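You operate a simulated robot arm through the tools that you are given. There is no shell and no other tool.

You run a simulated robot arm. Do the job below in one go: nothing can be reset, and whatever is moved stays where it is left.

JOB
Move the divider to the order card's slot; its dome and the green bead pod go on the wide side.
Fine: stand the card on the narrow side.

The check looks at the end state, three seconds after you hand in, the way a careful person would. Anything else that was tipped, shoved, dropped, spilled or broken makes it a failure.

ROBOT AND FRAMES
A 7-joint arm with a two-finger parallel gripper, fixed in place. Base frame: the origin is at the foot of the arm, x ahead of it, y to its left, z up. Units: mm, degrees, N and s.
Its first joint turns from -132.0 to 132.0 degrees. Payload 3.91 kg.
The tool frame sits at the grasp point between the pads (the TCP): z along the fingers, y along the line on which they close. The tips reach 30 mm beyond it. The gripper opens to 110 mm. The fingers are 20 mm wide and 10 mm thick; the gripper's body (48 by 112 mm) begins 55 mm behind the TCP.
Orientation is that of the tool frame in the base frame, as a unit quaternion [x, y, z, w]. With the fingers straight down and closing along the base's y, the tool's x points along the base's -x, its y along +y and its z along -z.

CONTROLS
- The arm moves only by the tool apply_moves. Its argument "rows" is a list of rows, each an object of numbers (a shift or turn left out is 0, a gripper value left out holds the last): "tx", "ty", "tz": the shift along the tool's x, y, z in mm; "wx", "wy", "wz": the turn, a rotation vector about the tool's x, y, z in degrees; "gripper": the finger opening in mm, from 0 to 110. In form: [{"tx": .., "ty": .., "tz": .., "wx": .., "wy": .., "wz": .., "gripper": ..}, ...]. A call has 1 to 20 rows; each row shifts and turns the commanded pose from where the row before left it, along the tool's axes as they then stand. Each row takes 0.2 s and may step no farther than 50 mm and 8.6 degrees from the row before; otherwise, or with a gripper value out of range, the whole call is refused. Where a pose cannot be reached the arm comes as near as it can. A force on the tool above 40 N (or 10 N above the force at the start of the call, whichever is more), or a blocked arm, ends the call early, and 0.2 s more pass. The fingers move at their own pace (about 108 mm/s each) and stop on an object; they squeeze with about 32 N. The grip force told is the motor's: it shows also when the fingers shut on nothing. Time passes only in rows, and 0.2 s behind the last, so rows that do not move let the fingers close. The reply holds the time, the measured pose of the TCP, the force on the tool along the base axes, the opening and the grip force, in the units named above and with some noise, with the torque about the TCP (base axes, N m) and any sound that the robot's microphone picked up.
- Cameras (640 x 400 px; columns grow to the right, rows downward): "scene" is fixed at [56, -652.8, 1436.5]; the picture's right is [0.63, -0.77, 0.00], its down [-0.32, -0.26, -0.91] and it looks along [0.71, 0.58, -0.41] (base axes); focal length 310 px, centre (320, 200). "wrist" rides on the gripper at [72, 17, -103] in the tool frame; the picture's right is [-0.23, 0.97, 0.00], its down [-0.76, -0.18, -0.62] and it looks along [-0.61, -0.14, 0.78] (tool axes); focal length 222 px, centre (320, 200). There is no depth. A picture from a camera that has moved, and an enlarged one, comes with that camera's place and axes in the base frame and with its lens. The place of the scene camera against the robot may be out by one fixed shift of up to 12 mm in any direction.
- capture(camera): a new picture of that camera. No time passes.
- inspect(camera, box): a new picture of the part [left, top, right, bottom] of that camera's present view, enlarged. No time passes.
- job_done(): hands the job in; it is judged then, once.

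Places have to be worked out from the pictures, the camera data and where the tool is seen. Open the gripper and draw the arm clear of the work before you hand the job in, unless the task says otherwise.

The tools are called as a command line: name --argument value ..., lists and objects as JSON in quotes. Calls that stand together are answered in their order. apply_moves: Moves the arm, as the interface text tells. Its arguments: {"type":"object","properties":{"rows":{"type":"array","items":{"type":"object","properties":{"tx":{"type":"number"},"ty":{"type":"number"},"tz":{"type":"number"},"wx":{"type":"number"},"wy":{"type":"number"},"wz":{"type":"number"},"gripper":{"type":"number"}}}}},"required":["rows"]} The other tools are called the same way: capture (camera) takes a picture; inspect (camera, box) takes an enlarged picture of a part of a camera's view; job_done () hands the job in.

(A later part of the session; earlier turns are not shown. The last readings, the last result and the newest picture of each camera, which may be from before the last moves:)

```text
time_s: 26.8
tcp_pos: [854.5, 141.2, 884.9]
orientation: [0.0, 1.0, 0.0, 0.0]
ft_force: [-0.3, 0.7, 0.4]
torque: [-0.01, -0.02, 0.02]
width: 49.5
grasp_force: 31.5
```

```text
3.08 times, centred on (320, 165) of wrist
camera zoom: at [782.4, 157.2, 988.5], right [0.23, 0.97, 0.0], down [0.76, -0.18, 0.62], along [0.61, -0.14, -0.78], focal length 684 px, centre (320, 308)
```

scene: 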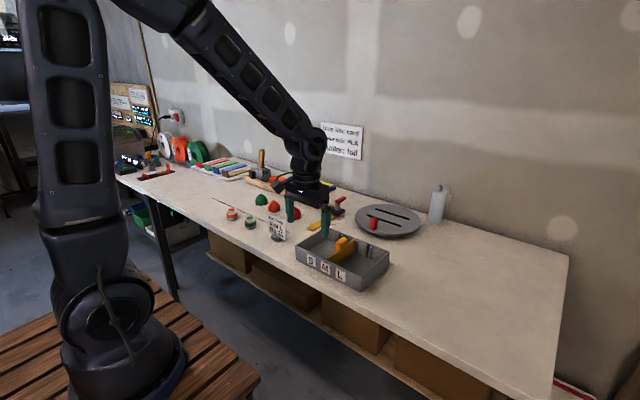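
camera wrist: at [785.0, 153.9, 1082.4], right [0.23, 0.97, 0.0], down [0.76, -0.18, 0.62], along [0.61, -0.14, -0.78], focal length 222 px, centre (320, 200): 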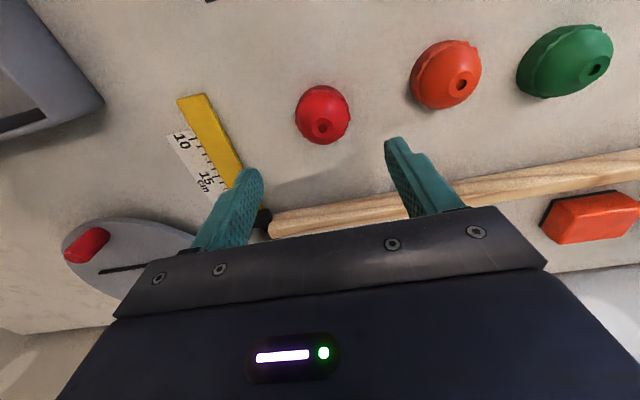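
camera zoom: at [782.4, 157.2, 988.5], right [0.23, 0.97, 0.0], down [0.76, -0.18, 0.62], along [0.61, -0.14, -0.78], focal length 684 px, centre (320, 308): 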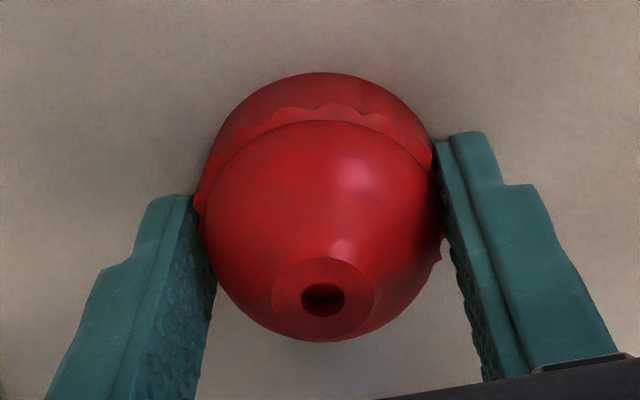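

Held at 49.5 mm. I lift gently and check the dome stays level.

apply_moves --rows '[{"tz": -3}, {"tz": -5}, {"tz": -12}, {"tz": -25}, {"tz": -30}, {"tz": -20}, {}]'

inspect --camera "wrist" --box '[220, 100, 420, 230]'

inspect --camera "scene" --box '[240, 150, 360, 240]'

```text
time_s: 28.4
tcp_pos: [854.1, 139.6, 980.6]
orientation: [0.0, 1.0, 0.0, 0.001]
ft_force: [0.6, 0.1, -0.4]
torque: [0.01, 0.02, 0.03]
width: 49.3
grasp_force: 32.2
```

```text
3.08 times, centred on (320, 165) of wrist
camera zoom: at [782.8, 156.3, 1083.9], right [0.23, 0.97, 0.0], down [0.76, -0.18, 0.62], along [0.61, -0.14, -0.78], focal length 684 px, centre (320, 308)
```

zoom: 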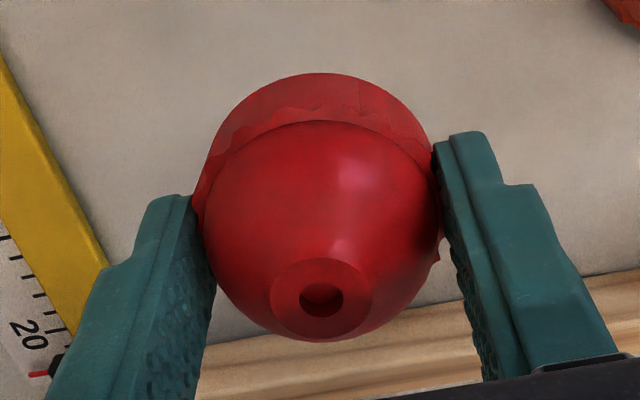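

```text
4.44 times, centred on (300, 195) of scene
camera zoom: at [56.0, -652.8, 1436.5], right [0.63, -0.77, 0.0], down [-0.32, -0.26, -0.91], along [0.71, 0.58, -0.41], focal length 1376 px, centre (409, 222)
```

zoom: 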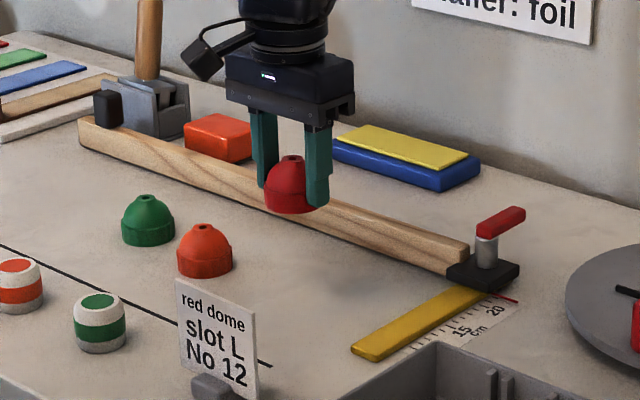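

The dome hangs level, bottom at ≈946, above the tray rim. I carry it over the wide compartment to (754,-160).

apply_moves --rows '[{"tx": 6, "ty": -20}, {"tx": 13, "ty": -37}, {"tx": 13, "ty": -37}, {"tx": 13, "ty": -37}, {"tx": 13, "ty": -37}, {"tx": 13, "ty": -37}, {"tx": 13, "ty": -37}, {"tx": 10, "ty": -32}, {"tx": 6, "ty": -25.6}, {}, {}]'

capture --camera "wrist"

inspect --camera "scene" --box '[290, 190, 410, 290]'

```text
time_s: 30.8
tcp_pos: [755.1, -158.3, 979.6]
orientation: [0.0, 1.0, 0.0, 0.0]
ft_force: [0.6, -0.4, 0.0]
torque: [-0.01, -0.02, 0.02]
width: 49.2
grasp_force: 32.1
```

```text
taken
camera wrist: at [682.4, -142.3, 1082.7], right [0.23, 0.97, 0.0], down [0.76, -0.18, 0.62], along [0.61, -0.14, -0.78], focal length 222 px, centre (320, 200)
```

wrist: 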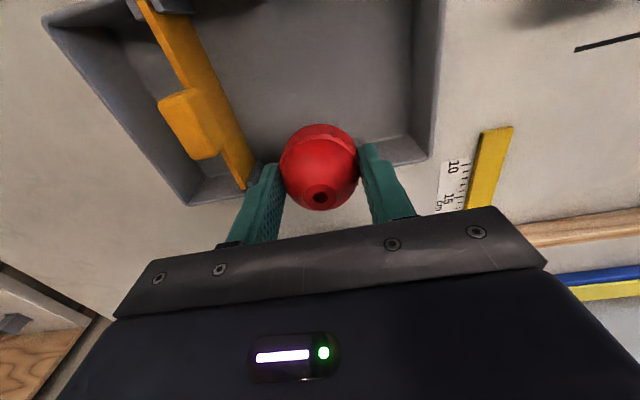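

```text
4.00 times, centred on (350, 240) of scene
camera zoom: at [56.0, -652.8, 1436.5], right [0.63, -0.77, 0.0], down [-0.32, -0.26, -0.91], along [0.71, 0.58, -0.41], focal length 1239 px, centre (200, 40)
```

zoom: 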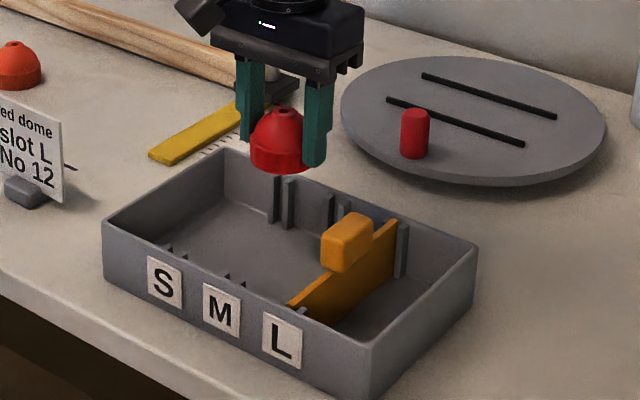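

I shift 6 mm toward the robot to keep clear of the far ribs, then descend into the compartment, slowing near the floor.

apply_moves --rows '[{"tx": 6, "ty": -1.5}, {"tz": 20}, {"tz": 20}, {"tz": 20}, {"tz": 15}, {"tz": 8}, {}]'

inspect --camera "scene" --box '[290, 190, 410, 290]'

```text
time_s: 32.4
tcp_pos: [750.0, -161.1, 897.8]
orientation: [0.0, 1.0, 0.0, 0.0]
ft_force: [0.5, -0.4, -1.4]
torque: [0.02, 0.02, 0.02]
width: 49.4
grasp_force: 32.3
```

```text
4.00 times, centred on (350, 240) of scene
camera zoom: at [56.0, -652.8, 1436.5], right [0.63, -0.77, 0.0], down [-0.32, -0.26, -0.91], along [0.71, 0.58, -0.41], focal length 1239 px, centre (200, 40)
```

zoom: 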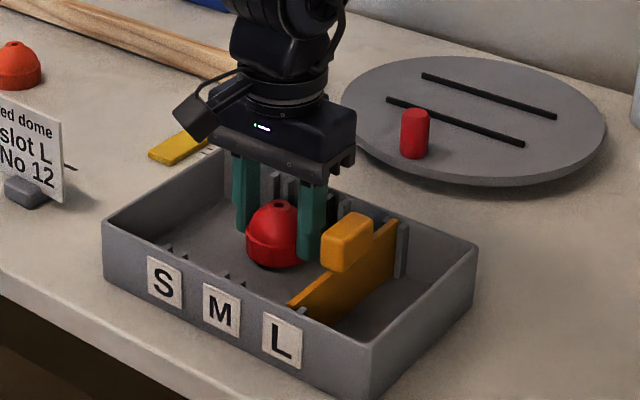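

Dome bottom is now ≈863, about 8–9 mm above the floor. I creep down in small steps until light contact.

apply_moves --rows '[{"tz": 2}, {"tz": 2}, {"tz": 1}, {}]'

apply_moves --rows '[{"tz": 1}, {"tz": 1}, {}]'

```text
time_s: 33.4
tcp_pos: [749.2, -161.6, 891.7]
orientation: [0.001, 1.0, 0.0, 0.0]
ft_force: [0.3, 0.3, -0.1]
torque: [0.0, -0.01, -0.01]
width: 49.5
grasp_force: 32.0
```

```text
time_s: 34.2
tcp_pos: [750.3, -161.4, 890.0]
orientation: [0.0, 1.0, 0.0, 0.001]
ft_force: [-2.2, 3.1, 16.2]
torque: [0.18, 0.07, 0.02]
width: 49.2
grasp_force: 32.1
```

Firm contact with the floor (16 N). I ease up half a millimetre and release with a modest opening.

apply_moves --rows '[{"tz": -0.6}, {}, {"gripper": 54}, {"gripper": 62}, {"gripper": 68}, {}]'

apply_moves --rows '[{"tz": -8}, {"tz": -15}, {"tz": -25}, {"tz": -35}, {"tz": -35}, {}]'

inspect --camera "scene" --box '[290, 190, 410, 290]'

capture --camera "wrist"

```text
time_s: 35.6
tcp_pos: [750.1, -161.7, 891.3]
orientation: [0.0, 1.0, 0.001, 0.0]
ft_force: [-0.8, 0.1, -0.6]
torque: [0.0, 0.0, 0.0]
width: 68.2
grasp_force: 0.0
```

```text
time_s: 37.0
tcp_pos: [749.4, -160.9, 1008.8]
orientation: [0.0, 1.0, -0.001, 0.0]
ft_force: [-0.4, 0.0, -0.2]
torque: [0.03, 0.02, -0.01]
width: 67.9
grasp_force: 0.0
```

```text
4.00 times, centred on (350, 240) of scene
camera zoom: at [56.0, -652.8, 1436.5], right [0.63, -0.77, 0.0], down [-0.32, -0.26, -0.91], along [0.71, 0.58, -0.41], focal length 1239 px, centre (200, 40)
```

zoom: 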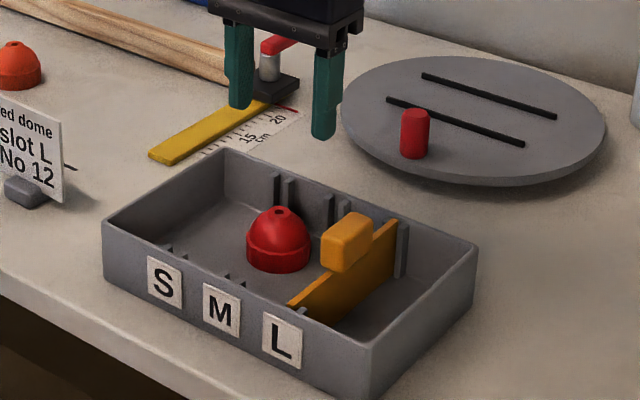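

```text
taken
camera wrist: at [676.5, -144.3, 1112.9], right [0.23, 0.97, 0.0], down [0.76, -0.18, 0.62], along [0.61, -0.14, -0.78], focal length 222 px, centre (320, 200)
```

wrist: 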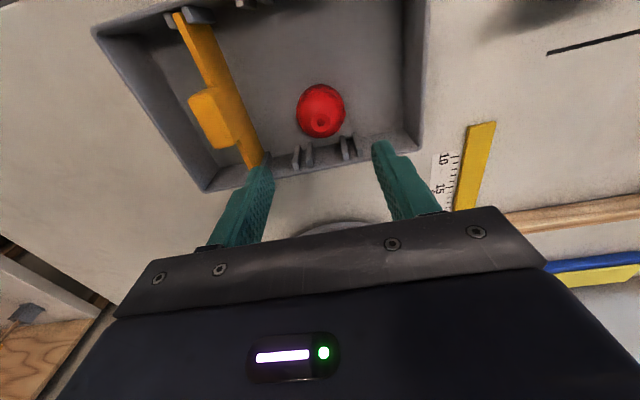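

The dome stands upright in the wide side. The green pod's top I place at (688,212,891), ~45 mm wide; I go over it next.

apply_moves --rows '[{"tx": 4, "ty": 20, "gripper": 80}, {"tx": 6.5, "ty": 39}, {"tx": 6.5, "ty": 39}, {"tx": 6.5, "ty": 39}, {"tx": 6.5, "ty": 39}, {"tx": 6.5, "ty": 39}, {"tx": 6.5, "ty": 39}, {"tx": 6.5, "ty": 39}, {"tx": 6.5, "ty": 39}, {"tx": 5.2, "ty": 40.5}, {}, {}]'

capture --camera "wrist"

inspect --camera "wrist" --box '[240, 60, 400, 200]'

inspect --camera "wrist" --box '[60, 0, 240, 120]'

```text
time_s: 39.6
tcp_pos: [687.8, 212.8, 1007.9]
orientation: [0.0, 1.0, 0.001, 0.0]
ft_force: [1.2, -0.1, -0.6]
torque: [0.01, 0.01, 0.01]
width: 80.0
grasp_force: 0.1
```

```text
taken
camera wrist: at [615.6, 229.1, 1111.3], right [0.23, 0.97, 0.0], down [0.76, -0.18, 0.62], along [0.61, -0.14, -0.78], focal length 222 px, centre (320, 200)
```

wrist: 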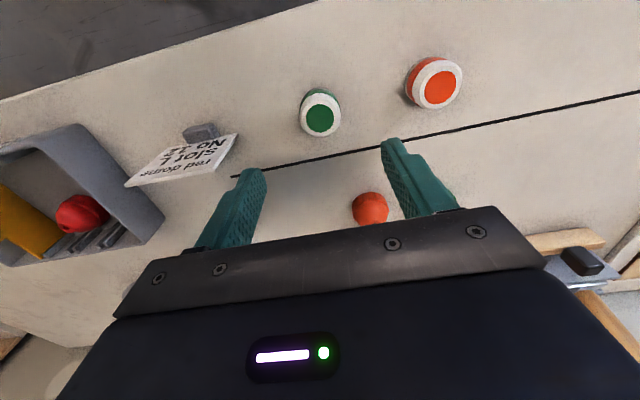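

```text
2.86 times, centred on (320, 130) of wrist
camera zoom: at [615.6, 229.1, 1111.3], right [0.23, 0.97, 0.0], down [0.76, -0.18, 0.62], along [0.61, -0.14, -0.78], focal length 635 px, centre (320, 400)
```

zoom: 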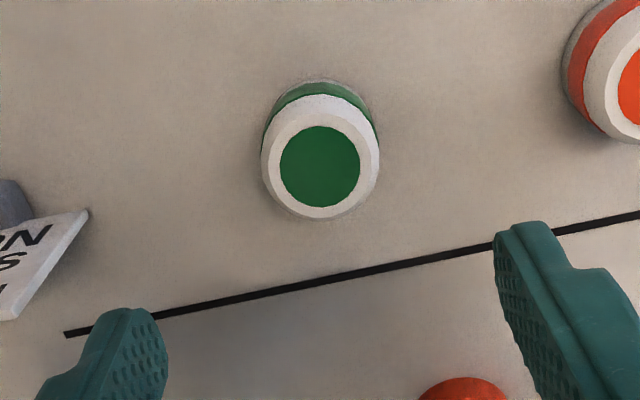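

```text
3.33 times, centred on (150, 60) of wrist
camera zoom: at [615.6, 229.1, 1111.3], right [0.23, 0.97, 0.0], down [0.76, -0.18, 0.62], along [0.61, -0.14, -0.78], focal length 740 px, centre (887, 667)
```

zoom: 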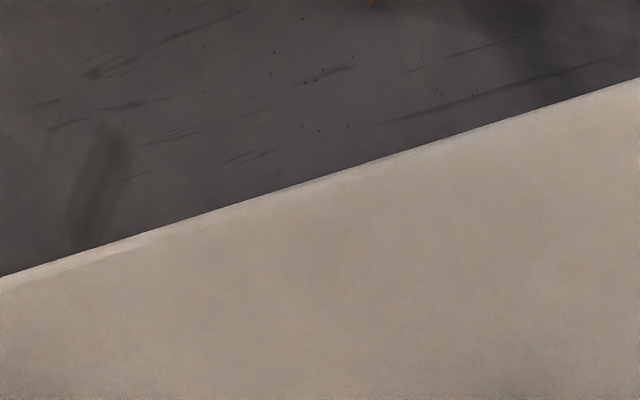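

The pod is exactly under the TCP (687.4,212.1). I descend to grip its middle.

apply_moves --rows '[{"tz": 30}, {"tz": 30}, {"tz": 25}, {"tz": 20}, {"tz": 8}, {}, {}]'

inspect --camera "wrist" --box '[220, 100, 420, 230]'

inspect --camera "scene" --box '[200, 170, 320, 260]'

```text
time_s: 41.2
tcp_pos: [689.3, 211.8, 897.0]
orientation: [0.001, 1.0, 0.0, -0.001]
ft_force: [0.4, -0.4, 0.5]
torque: [0.03, -0.01, -0.02]
width: 80.0
grasp_force: 0.0
```

```text
3.08 times, centred on (320, 165) of wrist
camera zoom: at [616.0, 228.3, 998.8], right [0.23, 0.97, 0.0], down [0.76, -0.18, 0.62], along [0.61, -0.14, -0.78], focal length 684 px, centre (320, 308)
```

zoom: 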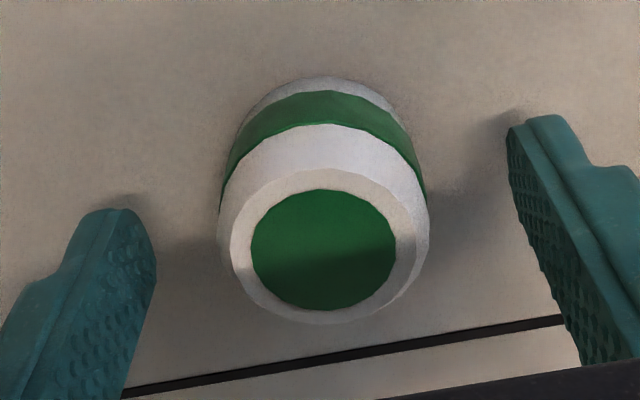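

```text
4.44 times, centred on (260, 215) of scene
camera zoom: at [56.0, -652.8, 1436.5], right [0.63, -0.77, 0.0], down [-0.32, -0.26, -0.91], along [0.71, 0.58, -0.41], focal length 1376 px, centre (587, 133)
```

zoom: 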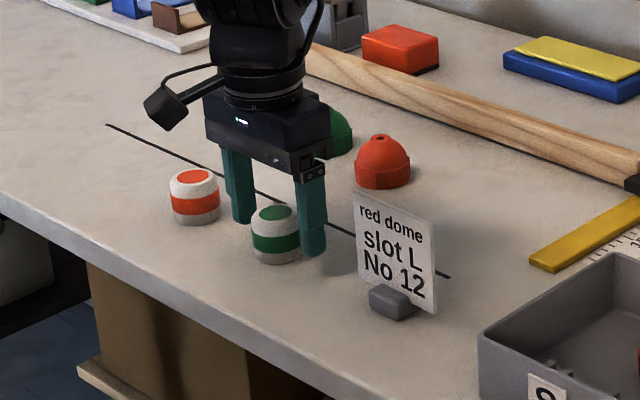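

Centred between the fingers. I go 11 mm lower and close.

apply_moves --rows '[{"tz": 6}, {"tz": 5}, {"gripper": 66}, {"gripper": 54}, {"gripper": 46}, {"gripper": 38}, {"gripper": 25}, {}, {}]'

inspect --camera "wrist" --box '[220, 100, 420, 230]'

```text
time_s: 43.2
tcp_pos: [688.6, 212.3, 884.2]
orientation: [0.0, 1.0, 0.0, 0.0]
ft_force: [0.6, -0.6, 1.1]
torque: [-0.03, 0.0, -0.01]
width: 40.8
grasp_force: 32.5
```

```text
3.08 times, centred on (320, 165) of wrist
camera zoom: at [615.8, 228.4, 987.3], right [0.23, 0.97, 0.0], down [0.76, -0.18, 0.62], along [0.61, -0.14, -0.78], focal length 684 px, centre (320, 308)
```

zoom: 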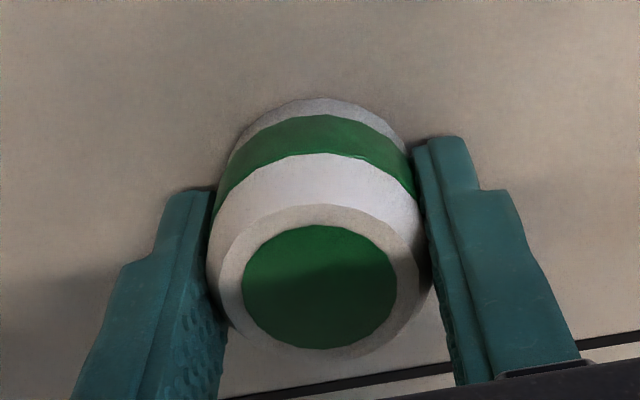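

Gripped at 40.8 mm. I lift slowly and verify it stays upright.

apply_moves --rows '[{"tz": -3}, {"tz": -5}, {"tz": -12}, {"tz": -25}, {"tz": -30}, {"tz": -25}, {}]'

inspect --camera "wrist" --box '[220, 100, 420, 230]'

inspect --camera "scene" --box '[200, 170, 320, 260]'

```text
time_s: 44.8
tcp_pos: [686.0, 210.0, 985.0]
orientation: [0.0, 1.0, 0.0, 0.001]
ft_force: [0.0, 0.7, -1.1]
torque: [0.0, 0.01, 0.0]
width: 40.5
grasp_force: 32.1
```

```text
3.08 times, centred on (320, 165) of wrist
camera zoom: at [614.8, 227.7, 1088.5], right [0.23, 0.97, 0.0], down [0.76, -0.18, 0.62], along [0.61, -0.14, -0.78], focal length 684 px, centre (320, 308)
```

zoom: 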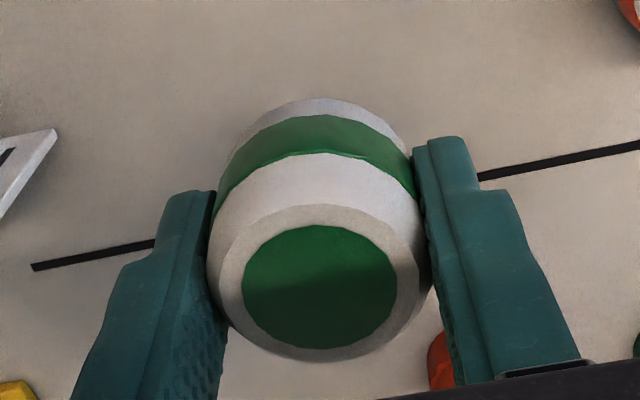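

```text
4.44 times, centred on (260, 215) of scene
camera zoom: at [56.0, -652.8, 1436.5], right [0.63, -0.77, 0.0], down [-0.32, -0.26, -0.91], along [0.71, 0.58, -0.41], focal length 1376 px, centre (587, 133)
```

zoom: 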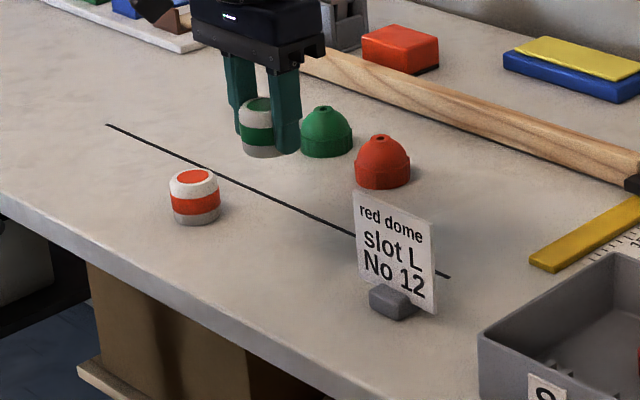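

The pod hangs level. The card ahead is tall (top ≈940), so I raise another 40 mm before carrying the pod across to the tray's wide side at (686,-160).

apply_moves --rows '[{"tz": -20}, {"tz": -20}, {"ty": -20}, {"ty": -36}, {"ty": -36}, {"ty": -36}, {"ty": -36}, {"ty": -36}, {"ty": -36}, {"ty": -36}, {"ty": -36}, {"ty": -36}, {"ty": -26}, {}, {}]'

capture --camera "wrist"

inspect --camera "scene" --box '[250, 170, 410, 290]'

```text
time_s: 48.0
tcp_pos: [689.8, -157.6, 1024.7]
orientation: [0.0, 1.0, 0.0, 0.0]
ft_force: [0.7, -0.1, -0.6]
torque: [0.01, 0.03, 0.02]
width: 40.6
grasp_force: 32.4
```

```text
taken
camera wrist: at [617.1, -141.8, 1128.9], right [0.23, 0.97, 0.0], down [0.76, -0.18, 0.62], along [0.61, -0.14, -0.78], focal length 222 px, centre (320, 200)
```

wrist: 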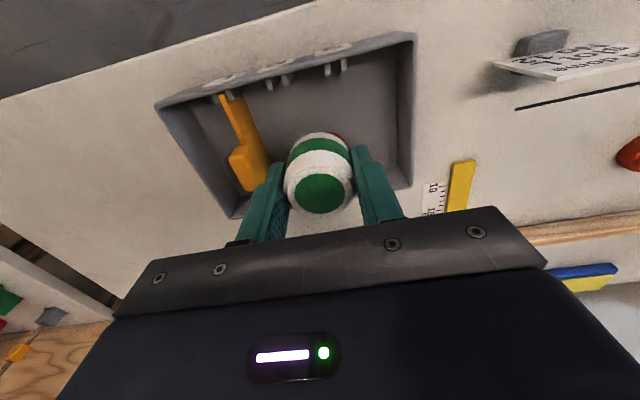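

```text
3.33 times, centred on (330, 230) of scene
camera zoom: at [56.0, -652.8, 1436.5], right [0.63, -0.77, 0.0], down [-0.32, -0.26, -0.91], along [0.71, 0.58, -0.41], focal length 1032 px, centre (287, 100)
```

zoom: 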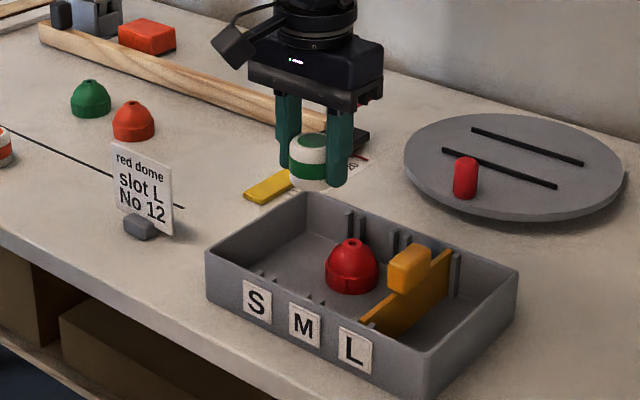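

I adjust to (685.5,-160) and lower the pod beside the dome, slowing near the floor.

apply_moves --rows '[{"tx": 4, "ty": -2}, {"tz": 25}, {"tz": 25}, {"tz": 25}, {"tz": 25}, {"tz": 18}, {"tz": 8}, {}]'

inspect --camera "scene" --box '[290, 190, 410, 290]'

inspect --camera "wrist" --box '[200, 80, 440, 230]'

```text
time_s: 49.8
tcp_pos: [685.8, -159.2, 899.1]
orientation: [0.0, 1.0, 0.0, 0.0]
ft_force: [0.7, 0.3, -0.7]
torque: [0.02, 0.0, -0.03]
width: 40.9
grasp_force: 31.9
```

```text
4.00 times, centred on (350, 240) of scene
camera zoom: at [56.0, -652.8, 1436.5], right [0.63, -0.77, 0.0], down [-0.32, -0.26, -0.91], along [0.71, 0.58, -0.41], focal length 1239 px, centre (200, 40)
```

zoom: 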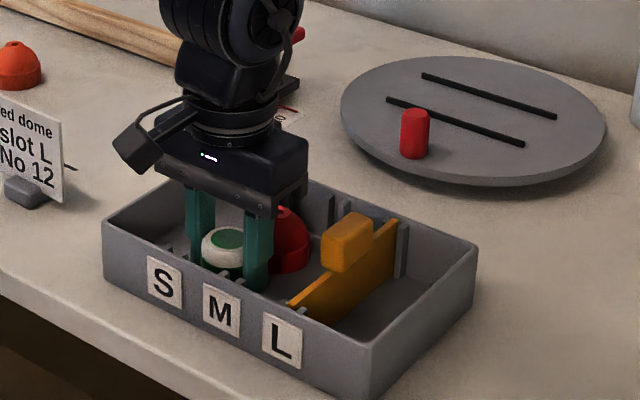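

```text
2.67 times, centred on (320, 155) of wrist
camera zoom: at [612.8, -143.6, 1002.3], right [0.23, 0.97, 0.0], down [0.76, -0.18, 0.62], along [0.61, -0.14, -0.78], focal length 592 px, centre (320, 320)
```

zoom: 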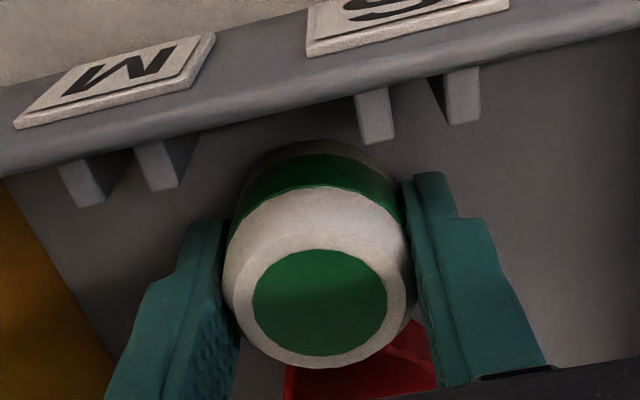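

The pod is clear of ribs and dome, about 9 mm above the floor. I creep down.

apply_moves --rows '[{"tz": 3}, {"tz": 2}, {"tz": 2}, {}]'

apply_moves --rows '[{"tz": 0.8}, {"tz": 0.7}, {}]'

```text
time_s: 50.8
tcp_pos: [684.6, -161.0, 892.2]
orientation: [0.0, 1.0, 0.0, 0.0]
ft_force: [0.5, -0.2, -1.4]
torque: [0.02, 0.02, 0.02]
width: 40.8
grasp_force: 32.0
```

```text
time_s: 51.6
tcp_pos: [684.6, -159.7, 889.6]
orientation: [-0.001, 1.0, 0.001, 0.0]
ft_force: [-0.6, 0.5, -0.4]
torque: [-0.01, 0.01, -0.01]
width: 40.4
grasp_force: 32.0
```

apply_moves --rows '[{"tz": 0.5}, {"tz": 0.4}, {}]'

```text
time_s: 52.4
tcp_pos: [686.0, -160.6, 888.9]
orientation: [0.0, 1.0, -0.001, -0.001]
ft_force: [0.2, 0.0, -0.1]
torque: [-0.02, 0.0, 0.04]
width: 40.7
grasp_force: 31.9
```

No contact yet at 888.9; I creep down a little more to feel the floor.

apply_moves --rows '[{"tz": 0.5}, {"tz": 0.4}, {}]'

```text
time_s: 53.2
tcp_pos: [685.1, -160.1, 888.7]
orientation: [-0.001, 1.0, 0.0, 0.0]
ft_force: [-1.5, -0.2, 7.3]
torque: [-0.02, 0.03, -0.01]
width: 40.6
grasp_force: 32.2
```

The 7 N upward push means the pod is resting on the floor. I release with a moderate opening and rise.

apply_moves --rows '[{"tz": -0.2}, {"gripper": 46}, {"gripper": 54}, {"gripper": 62}, {}]'

apply_moves --rows '[{"tz": -8}, {"tz": -15}, {"tz": -25}, {"tz": -40}, {"tz": -45}, {}]'

inspect --camera "scene" --box '[290, 190, 410, 290]'

capture --camera "wrist"

```text
time_s: 54.4
tcp_pos: [684.1, -161.1, 888.7]
orientation: [-0.001, 1.0, 0.0, 0.0]
ft_force: [0.3, 0.7, 0.2]
torque: [0.01, 0.0, -0.06]
width: 61.7
grasp_force: 0.1
```

```text
time_s: 55.8
tcp_pos: [685.5, -160.1, 1020.4]
orientation: [0.0, 1.0, 0.0, 0.0]
ft_force: [0.1, -0.4, -0.5]
torque: [-0.01, 0.01, 0.03]
width: 62.3
grasp_force: 0.0
```

```text
4.00 times, centred on (350, 240) of scene
camera zoom: at [56.0, -652.8, 1436.5], right [0.63, -0.77, 0.0], down [-0.32, -0.26, -0.91], along [0.71, 0.58, -0.41], focal length 1239 px, centre (200, 40)
```

zoom: 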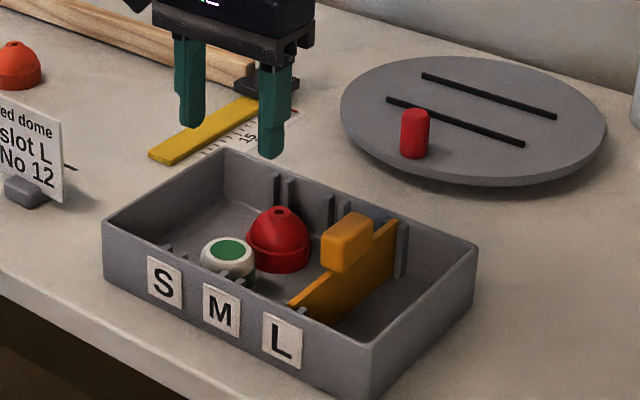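

```text
taken
camera wrist: at [612.9, -144.1, 1124.1], right [0.23, 0.97, 0.0], down [0.76, -0.18, 0.62], along [0.61, -0.14, -0.78], focal length 222 px, centre (320, 200)
```

wrist: 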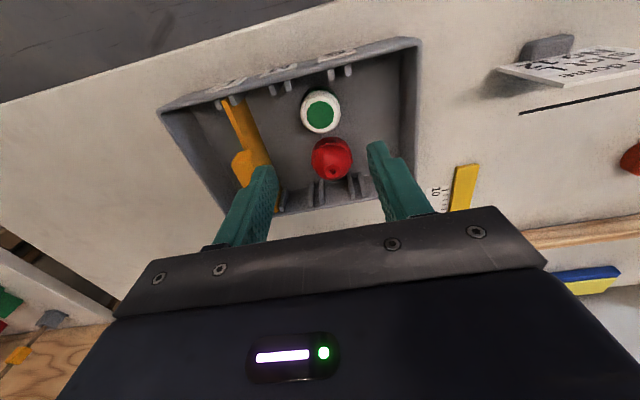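

Pod and dome both stand in the wide side. Now the card (≈90 mm wide, 76 mm tall, plane ~x=691, y 25–115, top z≈940): I move above it and turn the tool 90° so the fingers close across its thickness.

apply_moves --rows '[{"tz": -20, "ty": 20}, {"tz": -10, "ty": 38}, {"ty": 38}, {"ty": 38}, {"ty": 38}, {"ty": 38}, {"ty": 20, "tx": -5}, {}]'

apply_moves --rows '[{"wz": 8.2}, {"wz": 8.2}, {"wz": 8.2}, {"wz": 8.2}, {"wz": 8.2}, {"wz": 8.2}, {"wz": 8.2}, {"wz": 8.2}, {"wz": 8.2}, {"wz": 8.2}, {"wz": 8.0}, {}, {}]'

capture --camera "wrist"

capture --camera "scene"

```text
time_s: 57.6
tcp_pos: [690.1, 70.1, 1051.3]
orientation: [-0.001, 1.0, 0.0, 0.0]
ft_force: [0.3, -0.6, 0.2]
torque: [-0.02, -0.03, 0.01]
width: 62.1
grasp_force: 0.1
```

```text
time_s: 60.4
tcp_pos: [689.3, 69.6, 1052.2]
orientation: [0.707, 0.707, 0.0, 0.0]
ft_force: [-0.2, -0.3, 0.2]
torque: [0.0, 0.02, 0.0]
width: 61.9
grasp_force: 0.1
```

```text
taken
camera wrist: at [706.3, 141.8, 1154.5], right [0.97, -0.23, 0.0], down [-0.18, -0.76, 0.62], along [-0.14, -0.61, -0.78], focal length 222 px, centre (320, 200)
```

wrist: 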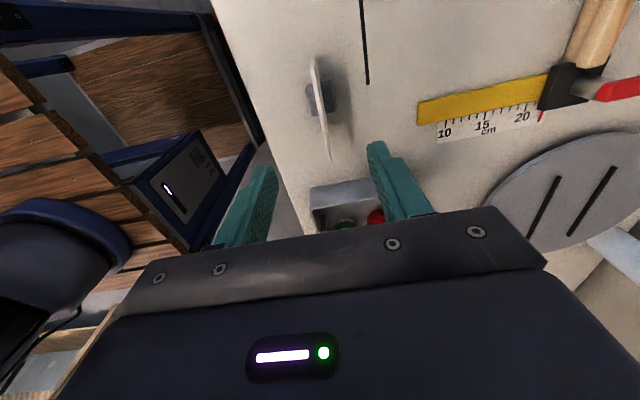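

```text
taken
```

scene: 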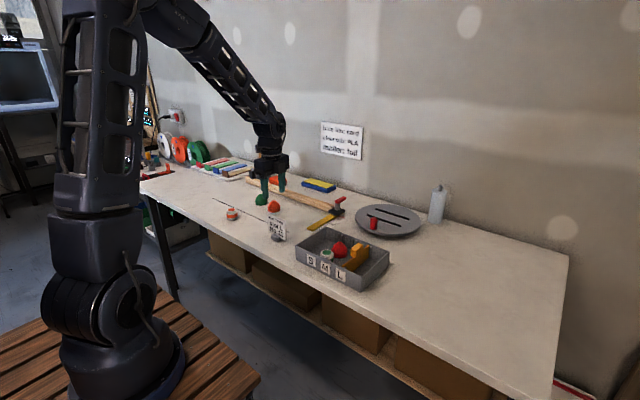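

The rotation succeeded. I zoom on the card from above to find its plane, yaw and foot.

inspect --camera "wrist" --box '[270, 40, 390, 180]'

inspect --camera "scene" --box '[255, 200, 305, 250]'

```text
2.86 times, centred on (330, 110) of wrist
camera zoom: at [706.3, 141.8, 1154.5], right [0.97, -0.23, 0.0], down [-0.18, -0.76, 0.62], along [-0.14, -0.61, -0.78], focal length 635 px, centre (291, 457)
```

zoom: 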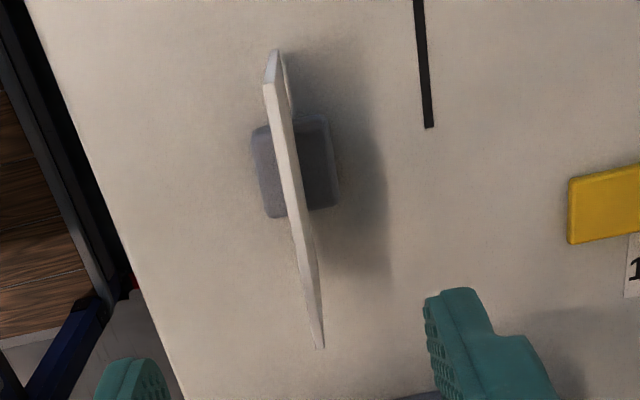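

```text
8.00 times, centred on (280, 225) of scene
camera zoom: at [56.0, -652.8, 1436.5], right [0.63, -0.77, 0.0], down [-0.32, -0.26, -0.91], along [0.71, 0.58, -0.41], focal length 2478 px, centre (640, 0)
```

zoom: 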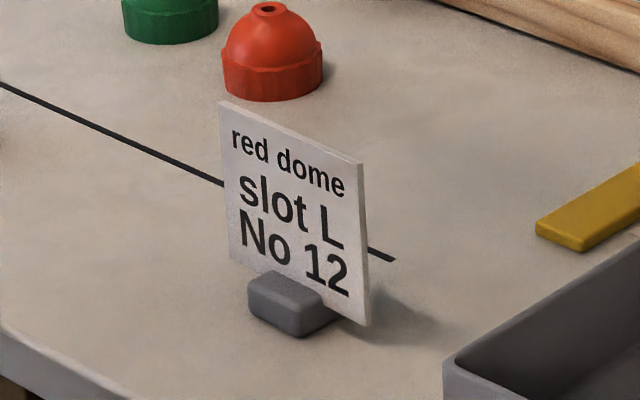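

The card's top edge runs from (689.3,24) to (693.2,112), i.e. yawed ≈2.5°, centre (691.3,69). I turn 2.5° more, shift 2 mm in x, and go down to just above its top for a check.

apply_moves --rows '[{"wz": 2.5, "gripper": 44}, {"ty": 2}, {"tz": 25}, {"tz": 25}, {"tz": 20}, {}, {}]'

inspect --camera "wrist" --box '[240, 40, 400, 220]'

inspect --camera "scene" --box '[240, 170, 330, 260]'

```text
time_s: 62.0
tcp_pos: [691.7, 69.4, 982.3]
orientation: [0.722, 0.692, 0.0, -0.001]
ft_force: [-0.5, 1.2, 0.9]
torque: [-0.01, 0.04, 0.01]
width: 43.8
grasp_force: 0.2
```

```text
2.22 times, centred on (320, 130) of wrist
camera zoom: at [712.8, 140.5, 1084.9], right [0.96, -0.27, 0.0], down [-0.21, -0.75, 0.62], along [-0.17, -0.6, -0.78], focal length 494 px, centre (320, 356)
```

zoom: 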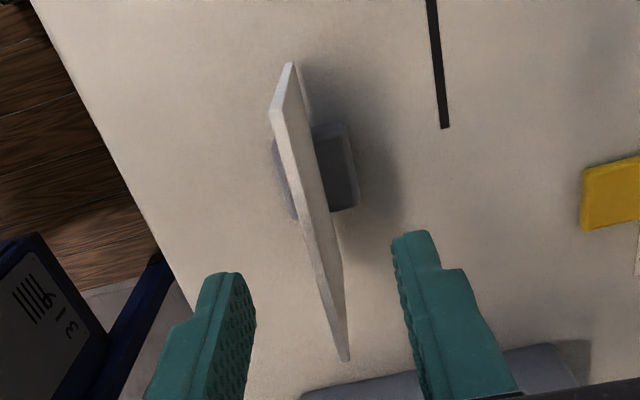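

```text
4.44 times, centred on (285, 215) of scene
camera zoom: at [56.0, -652.8, 1436.5], right [0.63, -0.77, 0.0], down [-0.32, -0.26, -0.91], along [0.71, 0.58, -0.41], focal length 1376 px, centre (476, 133)
```

zoom: 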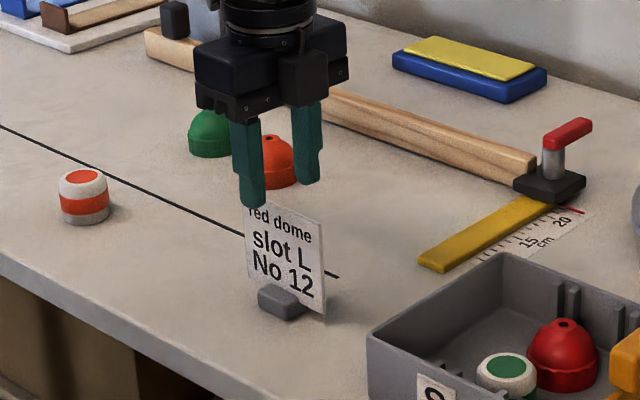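

The card plane (x≈691.5 at y=69.5) is within a millimetre of the finger centre. I descend 40 mm so the tips overlap the card's upper ~28 mm.

apply_moves --rows '[{"ty": -0.5, "tz": 15}, {"tz": 15}, {"tz": 10}, {}, {}]'

inspect --camera "wrist" --box '[220, 60, 420, 230]'

inspect --camera "scene" --box '[240, 170, 330, 260]'

```text
time_s: 63.2
tcp_pos: [690.6, 68.6, 942.3]
orientation: [0.722, 0.692, 0.0, 0.0]
ft_force: [0.6, 0.0, -0.6]
torque: [0.01, 0.01, 0.02]
width: 44.0
grasp_force: 0.0
```

```text
2.35 times, centred on (320, 145) of wrist
camera zoom: at [711.5, 141.1, 1045.4], right [0.96, -0.27, 0.0], down [-0.21, -0.75, 0.62], along [-0.17, -0.6, -0.78], focal length 523 px, centre (320, 329)
```

zoom: 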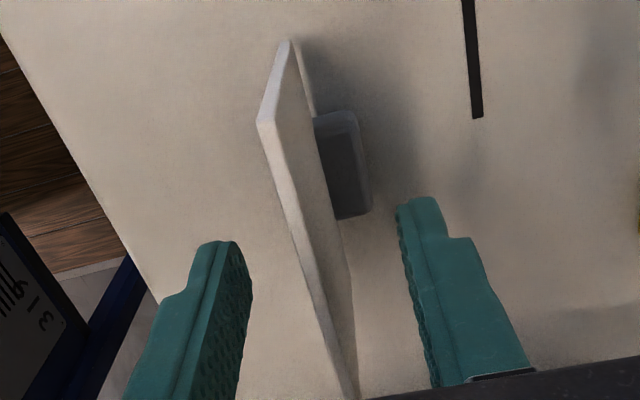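

```text
4.44 times, centred on (285, 215) of scene
camera zoom: at [56.0, -652.8, 1436.5], right [0.63, -0.77, 0.0], down [-0.32, -0.26, -0.91], along [0.71, 0.58, -0.41], focal length 1376 px, centre (476, 133)
```

zoom: 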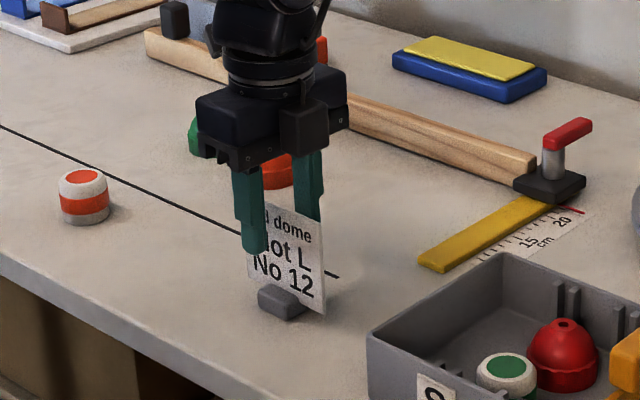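

The card is centred between the fingers. I close slowly.

apply_moves --rows '[{"gripper": 34}, {"gripper": 26}, {"gripper": 19}, {"gripper": 13}, {"gripper": 9}, {"gripper": 6}, {"gripper": 3}, {"gripper": 0}, {}, {}]'

inspect --camera "wrist" --box '[220, 60, 420, 230]'

inspect --camera "scene" --box '[240, 170, 330, 260]'

```text
time_s: 65.4
tcp_pos: [691.0, 70.3, 943.5]
orientation: [0.722, 0.692, 0.0, 0.0]
ft_force: [0.5, 0.6, 0.0]
torque: [0.01, -0.01, 0.01]
width: 3.2
grasp_force: 31.6
```

```text
2.35 times, centred on (320, 145) of wrist
camera zoom: at [711.5, 141.1, 1045.4], right [0.96, -0.27, 0.0], down [-0.21, -0.75, 0.62], along [-0.17, -0.6, -0.78], focal length 523 px, centre (320, 329)
```

zoom: 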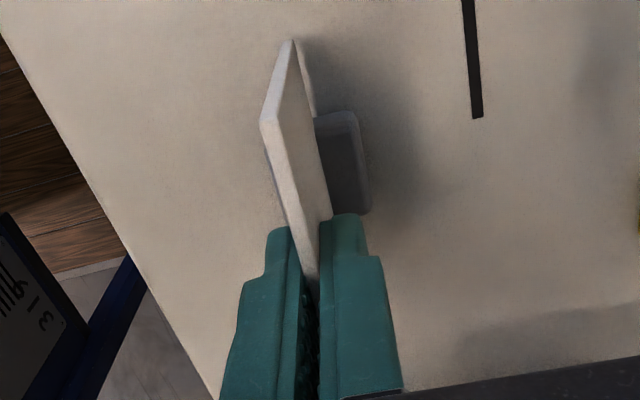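

```text
4.44 times, centred on (285, 215) of scene
camera zoom: at [56.0, -652.8, 1436.5], right [0.63, -0.77, 0.0], down [-0.32, -0.26, -0.91], along [0.71, 0.58, -0.41], focal length 1376 px, centre (476, 133)
```

zoom: 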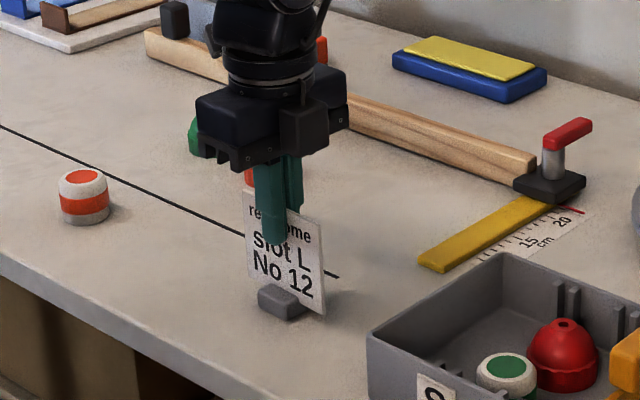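

The card is held (3 mm wide). I lift gently and check that the foot comes with it.

apply_moves --rows '[{"tz": -2}, {"tz": -3}, {"tz": -5}, {"tz": -10}, {"tz": -15}, {}]'

inspect --camera "scene" --box '[240, 170, 330, 260]'

inspect --camera "wrist" --box '[220, 60, 420, 230]'

```text
time_s: 66.8
tcp_pos: [691.3, 69.3, 975.6]
orientation: [0.723, 0.691, 0.0, 0.0]
ft_force: [-0.7, 0.1, -1.0]
torque: [0.01, 0.0, -0.01]
width: 2.9
grasp_force: 31.7
```

```text
4.44 times, centred on (285, 215) of scene
camera zoom: at [56.0, -652.8, 1436.5], right [0.63, -0.77, 0.0], down [-0.32, -0.26, -0.91], along [0.71, 0.58, -0.41], focal length 1376 px, centre (476, 133)
```

zoom: 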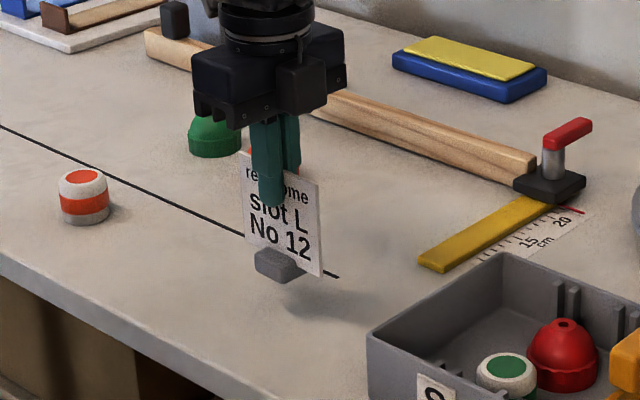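

```text
2.35 times, centred on (320, 145) of wrist
camera zoom: at [711.0, 141.1, 1079.2], right [0.96, -0.27, 0.0], down [-0.21, -0.75, 0.62], along [-0.17, -0.6, -0.78], focal length 523 px, centre (320, 329)
```

zoom: 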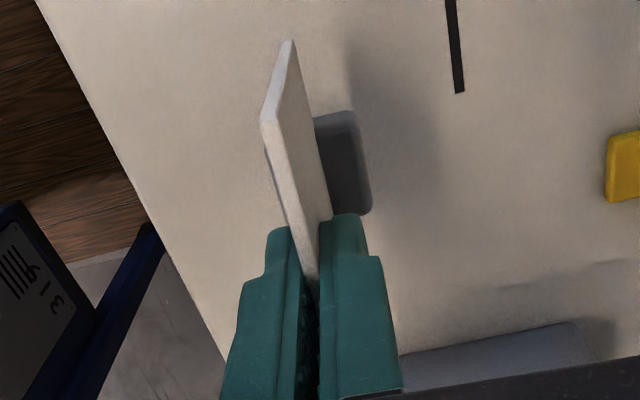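

Card and foot hang level. I lift to ≈1060 and rotate back 92.5° so the card will stand along x with its text facing -y.

apply_moves --rows '[{"tz": -20}, {"tz": -30}, {"tz": -25}, {"tz": -10}, {}, {"wz": -5}, {"wz": -8.4}, {"wz": -8.4}, {"wz": -8.4}, {"wz": -8.4}, {"wz": -8.4}, {"wz": -8.4}, {"wz": -8.4}, {"wz": -8.4}, {"wz": -8.4}, {"wz": -8.4}, {"wz": -3.5}, {}, {}]'

capture --camera "wrist"

inspect --camera "scene" --box '[230, 130, 410, 290]'

```text
time_s: 70.8
tcp_pos: [690.8, 69.2, 1061.2]
orientation: [-0.001, 1.0, 0.0, -0.001]
ft_force: [-0.1, 0.9, 0.1]
torque: [0.05, 0.02, -0.01]
width: 3.2
grasp_force: 32.2
```

```text
taken
camera wrist: at [618.1, 86.1, 1164.9], right [0.23, 0.97, 0.0], down [0.76, -0.18, 0.62], along [0.61, -0.14, -0.78], focal length 222 px, centre (320, 200)
```

wrist: 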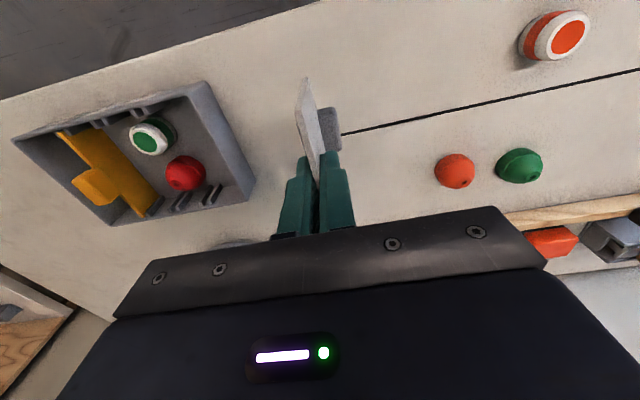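

```text
2.50 times, centred on (320, 210) of scene
camera zoom: at [56.0, -652.8, 1436.5], right [0.63, -0.77, 0.0], down [-0.32, -0.26, -0.91], along [0.71, 0.58, -0.41], focal length 774 px, centre (320, 175)
```

zoom: 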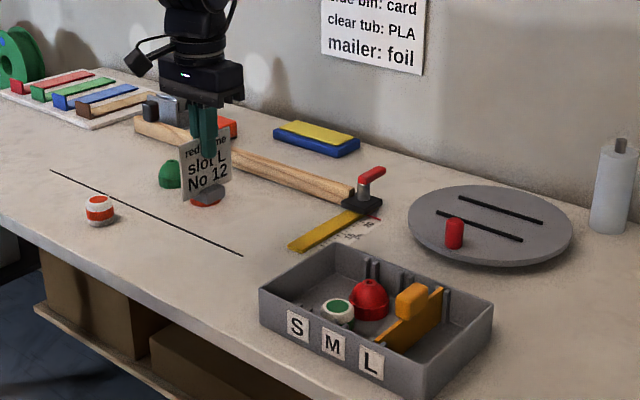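

Now I measure the narrow compartment from this view before carrying the card there.

inspect --camera "wrist" --box '[0, 90, 170, 230]'

inspect --camera "scene" --box '[330, 230, 400, 295]'

```text
2.86 times, centred on (85, 160) of wrist
camera zoom: at [618.1, 86.1, 1164.9], right [0.23, 0.97, 0.0], down [0.76, -0.18, 0.62], along [0.61, -0.14, -0.78], focal length 635 px, centre (991, 314)
```

zoom: 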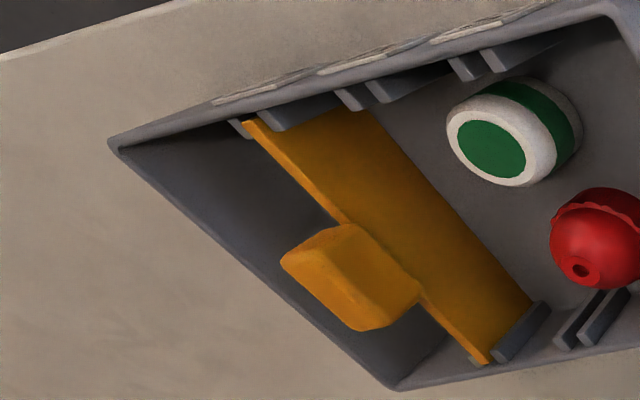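

```text
6.15 times, centred on (365, 262) of scene
camera zoom: at [56.0, -652.8, 1436.5], right [0.63, -0.77, 0.0], down [-0.32, -0.26, -0.91], along [0.71, 0.58, -0.41], focal length 1906 px, centre (43, -185)
```

zoom: 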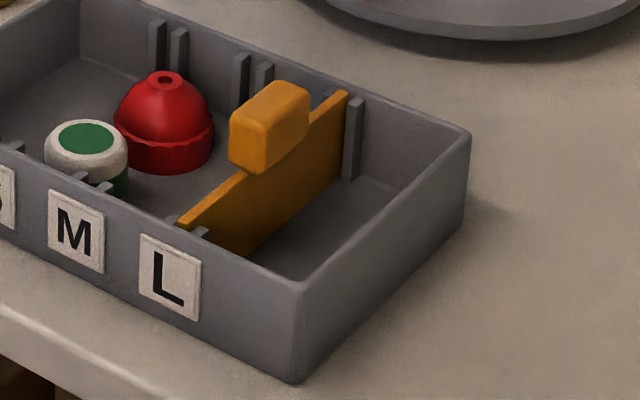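

Estimates: inner -y wall ≈-301, divider face ≈-248, so the card (foot ±18 mm) should centre near y=-276, x≈717. I carry it there at height.

apply_moves --rows '[{"ty": -18}, {"tx": -2.6, "ty": -34}, {"tx": -2.6, "ty": -36}, {"tx": -2.6, "ty": -36}, {"tx": -2.6, "ty": -36}, {"tx": -2.6, "ty": -36}, {"tx": -2.6, "ty": -36}, {"tx": -2.6, "ty": -36}, {"tx": -2.6, "ty": -36}, {"tx": -2.6, "ty": -25}, {"tx": -2.6, "ty": -16}, {}, {}]'

capture --camera "wrist"

inspect --camera "wrist" --box '[230, 0, 410, 220]'

inspect --camera "scene" --box '[290, 150, 430, 295]'

```text
time_s: 73.6
tcp_pos: [718.2, -276.4, 1063.0]
orientation: [0.001, 1.0, 0.0, 0.0]
ft_force: [-0.5, -0.3, 0.1]
torque: [0.02, 0.02, -0.01]
width: 3.0
grasp_force: 31.9
```

```text
taken
camera wrist: at [644.8, -259.9, 1165.8], right [0.23, 0.97, 0.0], down [0.76, -0.18, 0.62], along [0.61, -0.14, -0.78], focal length 222 px, centre (320, 200)
```

wrist: 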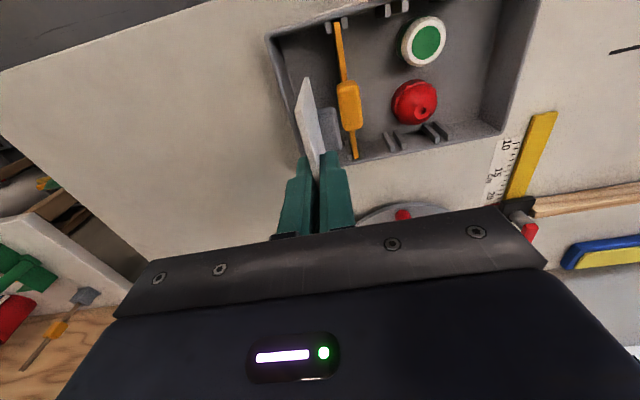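

```text
1.82 times, centred on (320, 110) of wrist
camera zoom: at [644.8, -259.9, 1165.8], right [0.23, 0.97, 0.0], down [0.76, -0.18, 0.62], along [0.61, -0.14, -0.78], focal length 404 px, centre (320, 364)
```

zoom: 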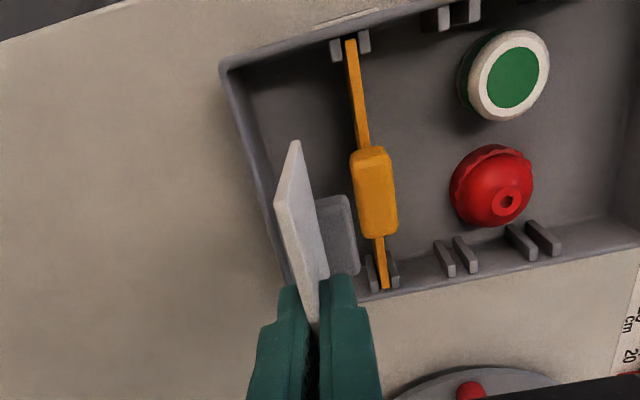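

```text
2.76 times, centred on (360, 222) of scene
camera zoom: at [56.0, -652.8, 1436.5], right [0.63, -0.77, 0.0], down [-0.32, -0.26, -0.91], along [0.71, 0.58, -0.41], focal length 854 px, centre (210, 138)
```

zoom: 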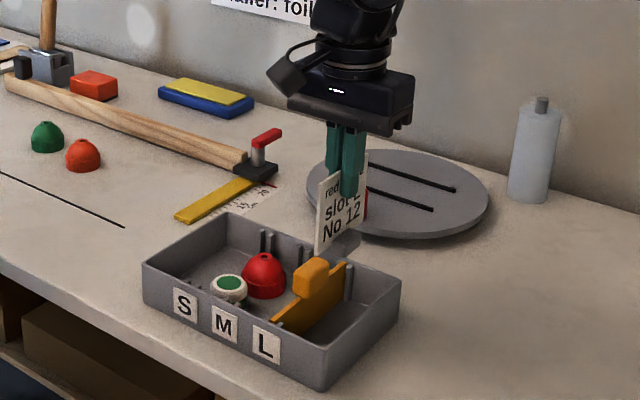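

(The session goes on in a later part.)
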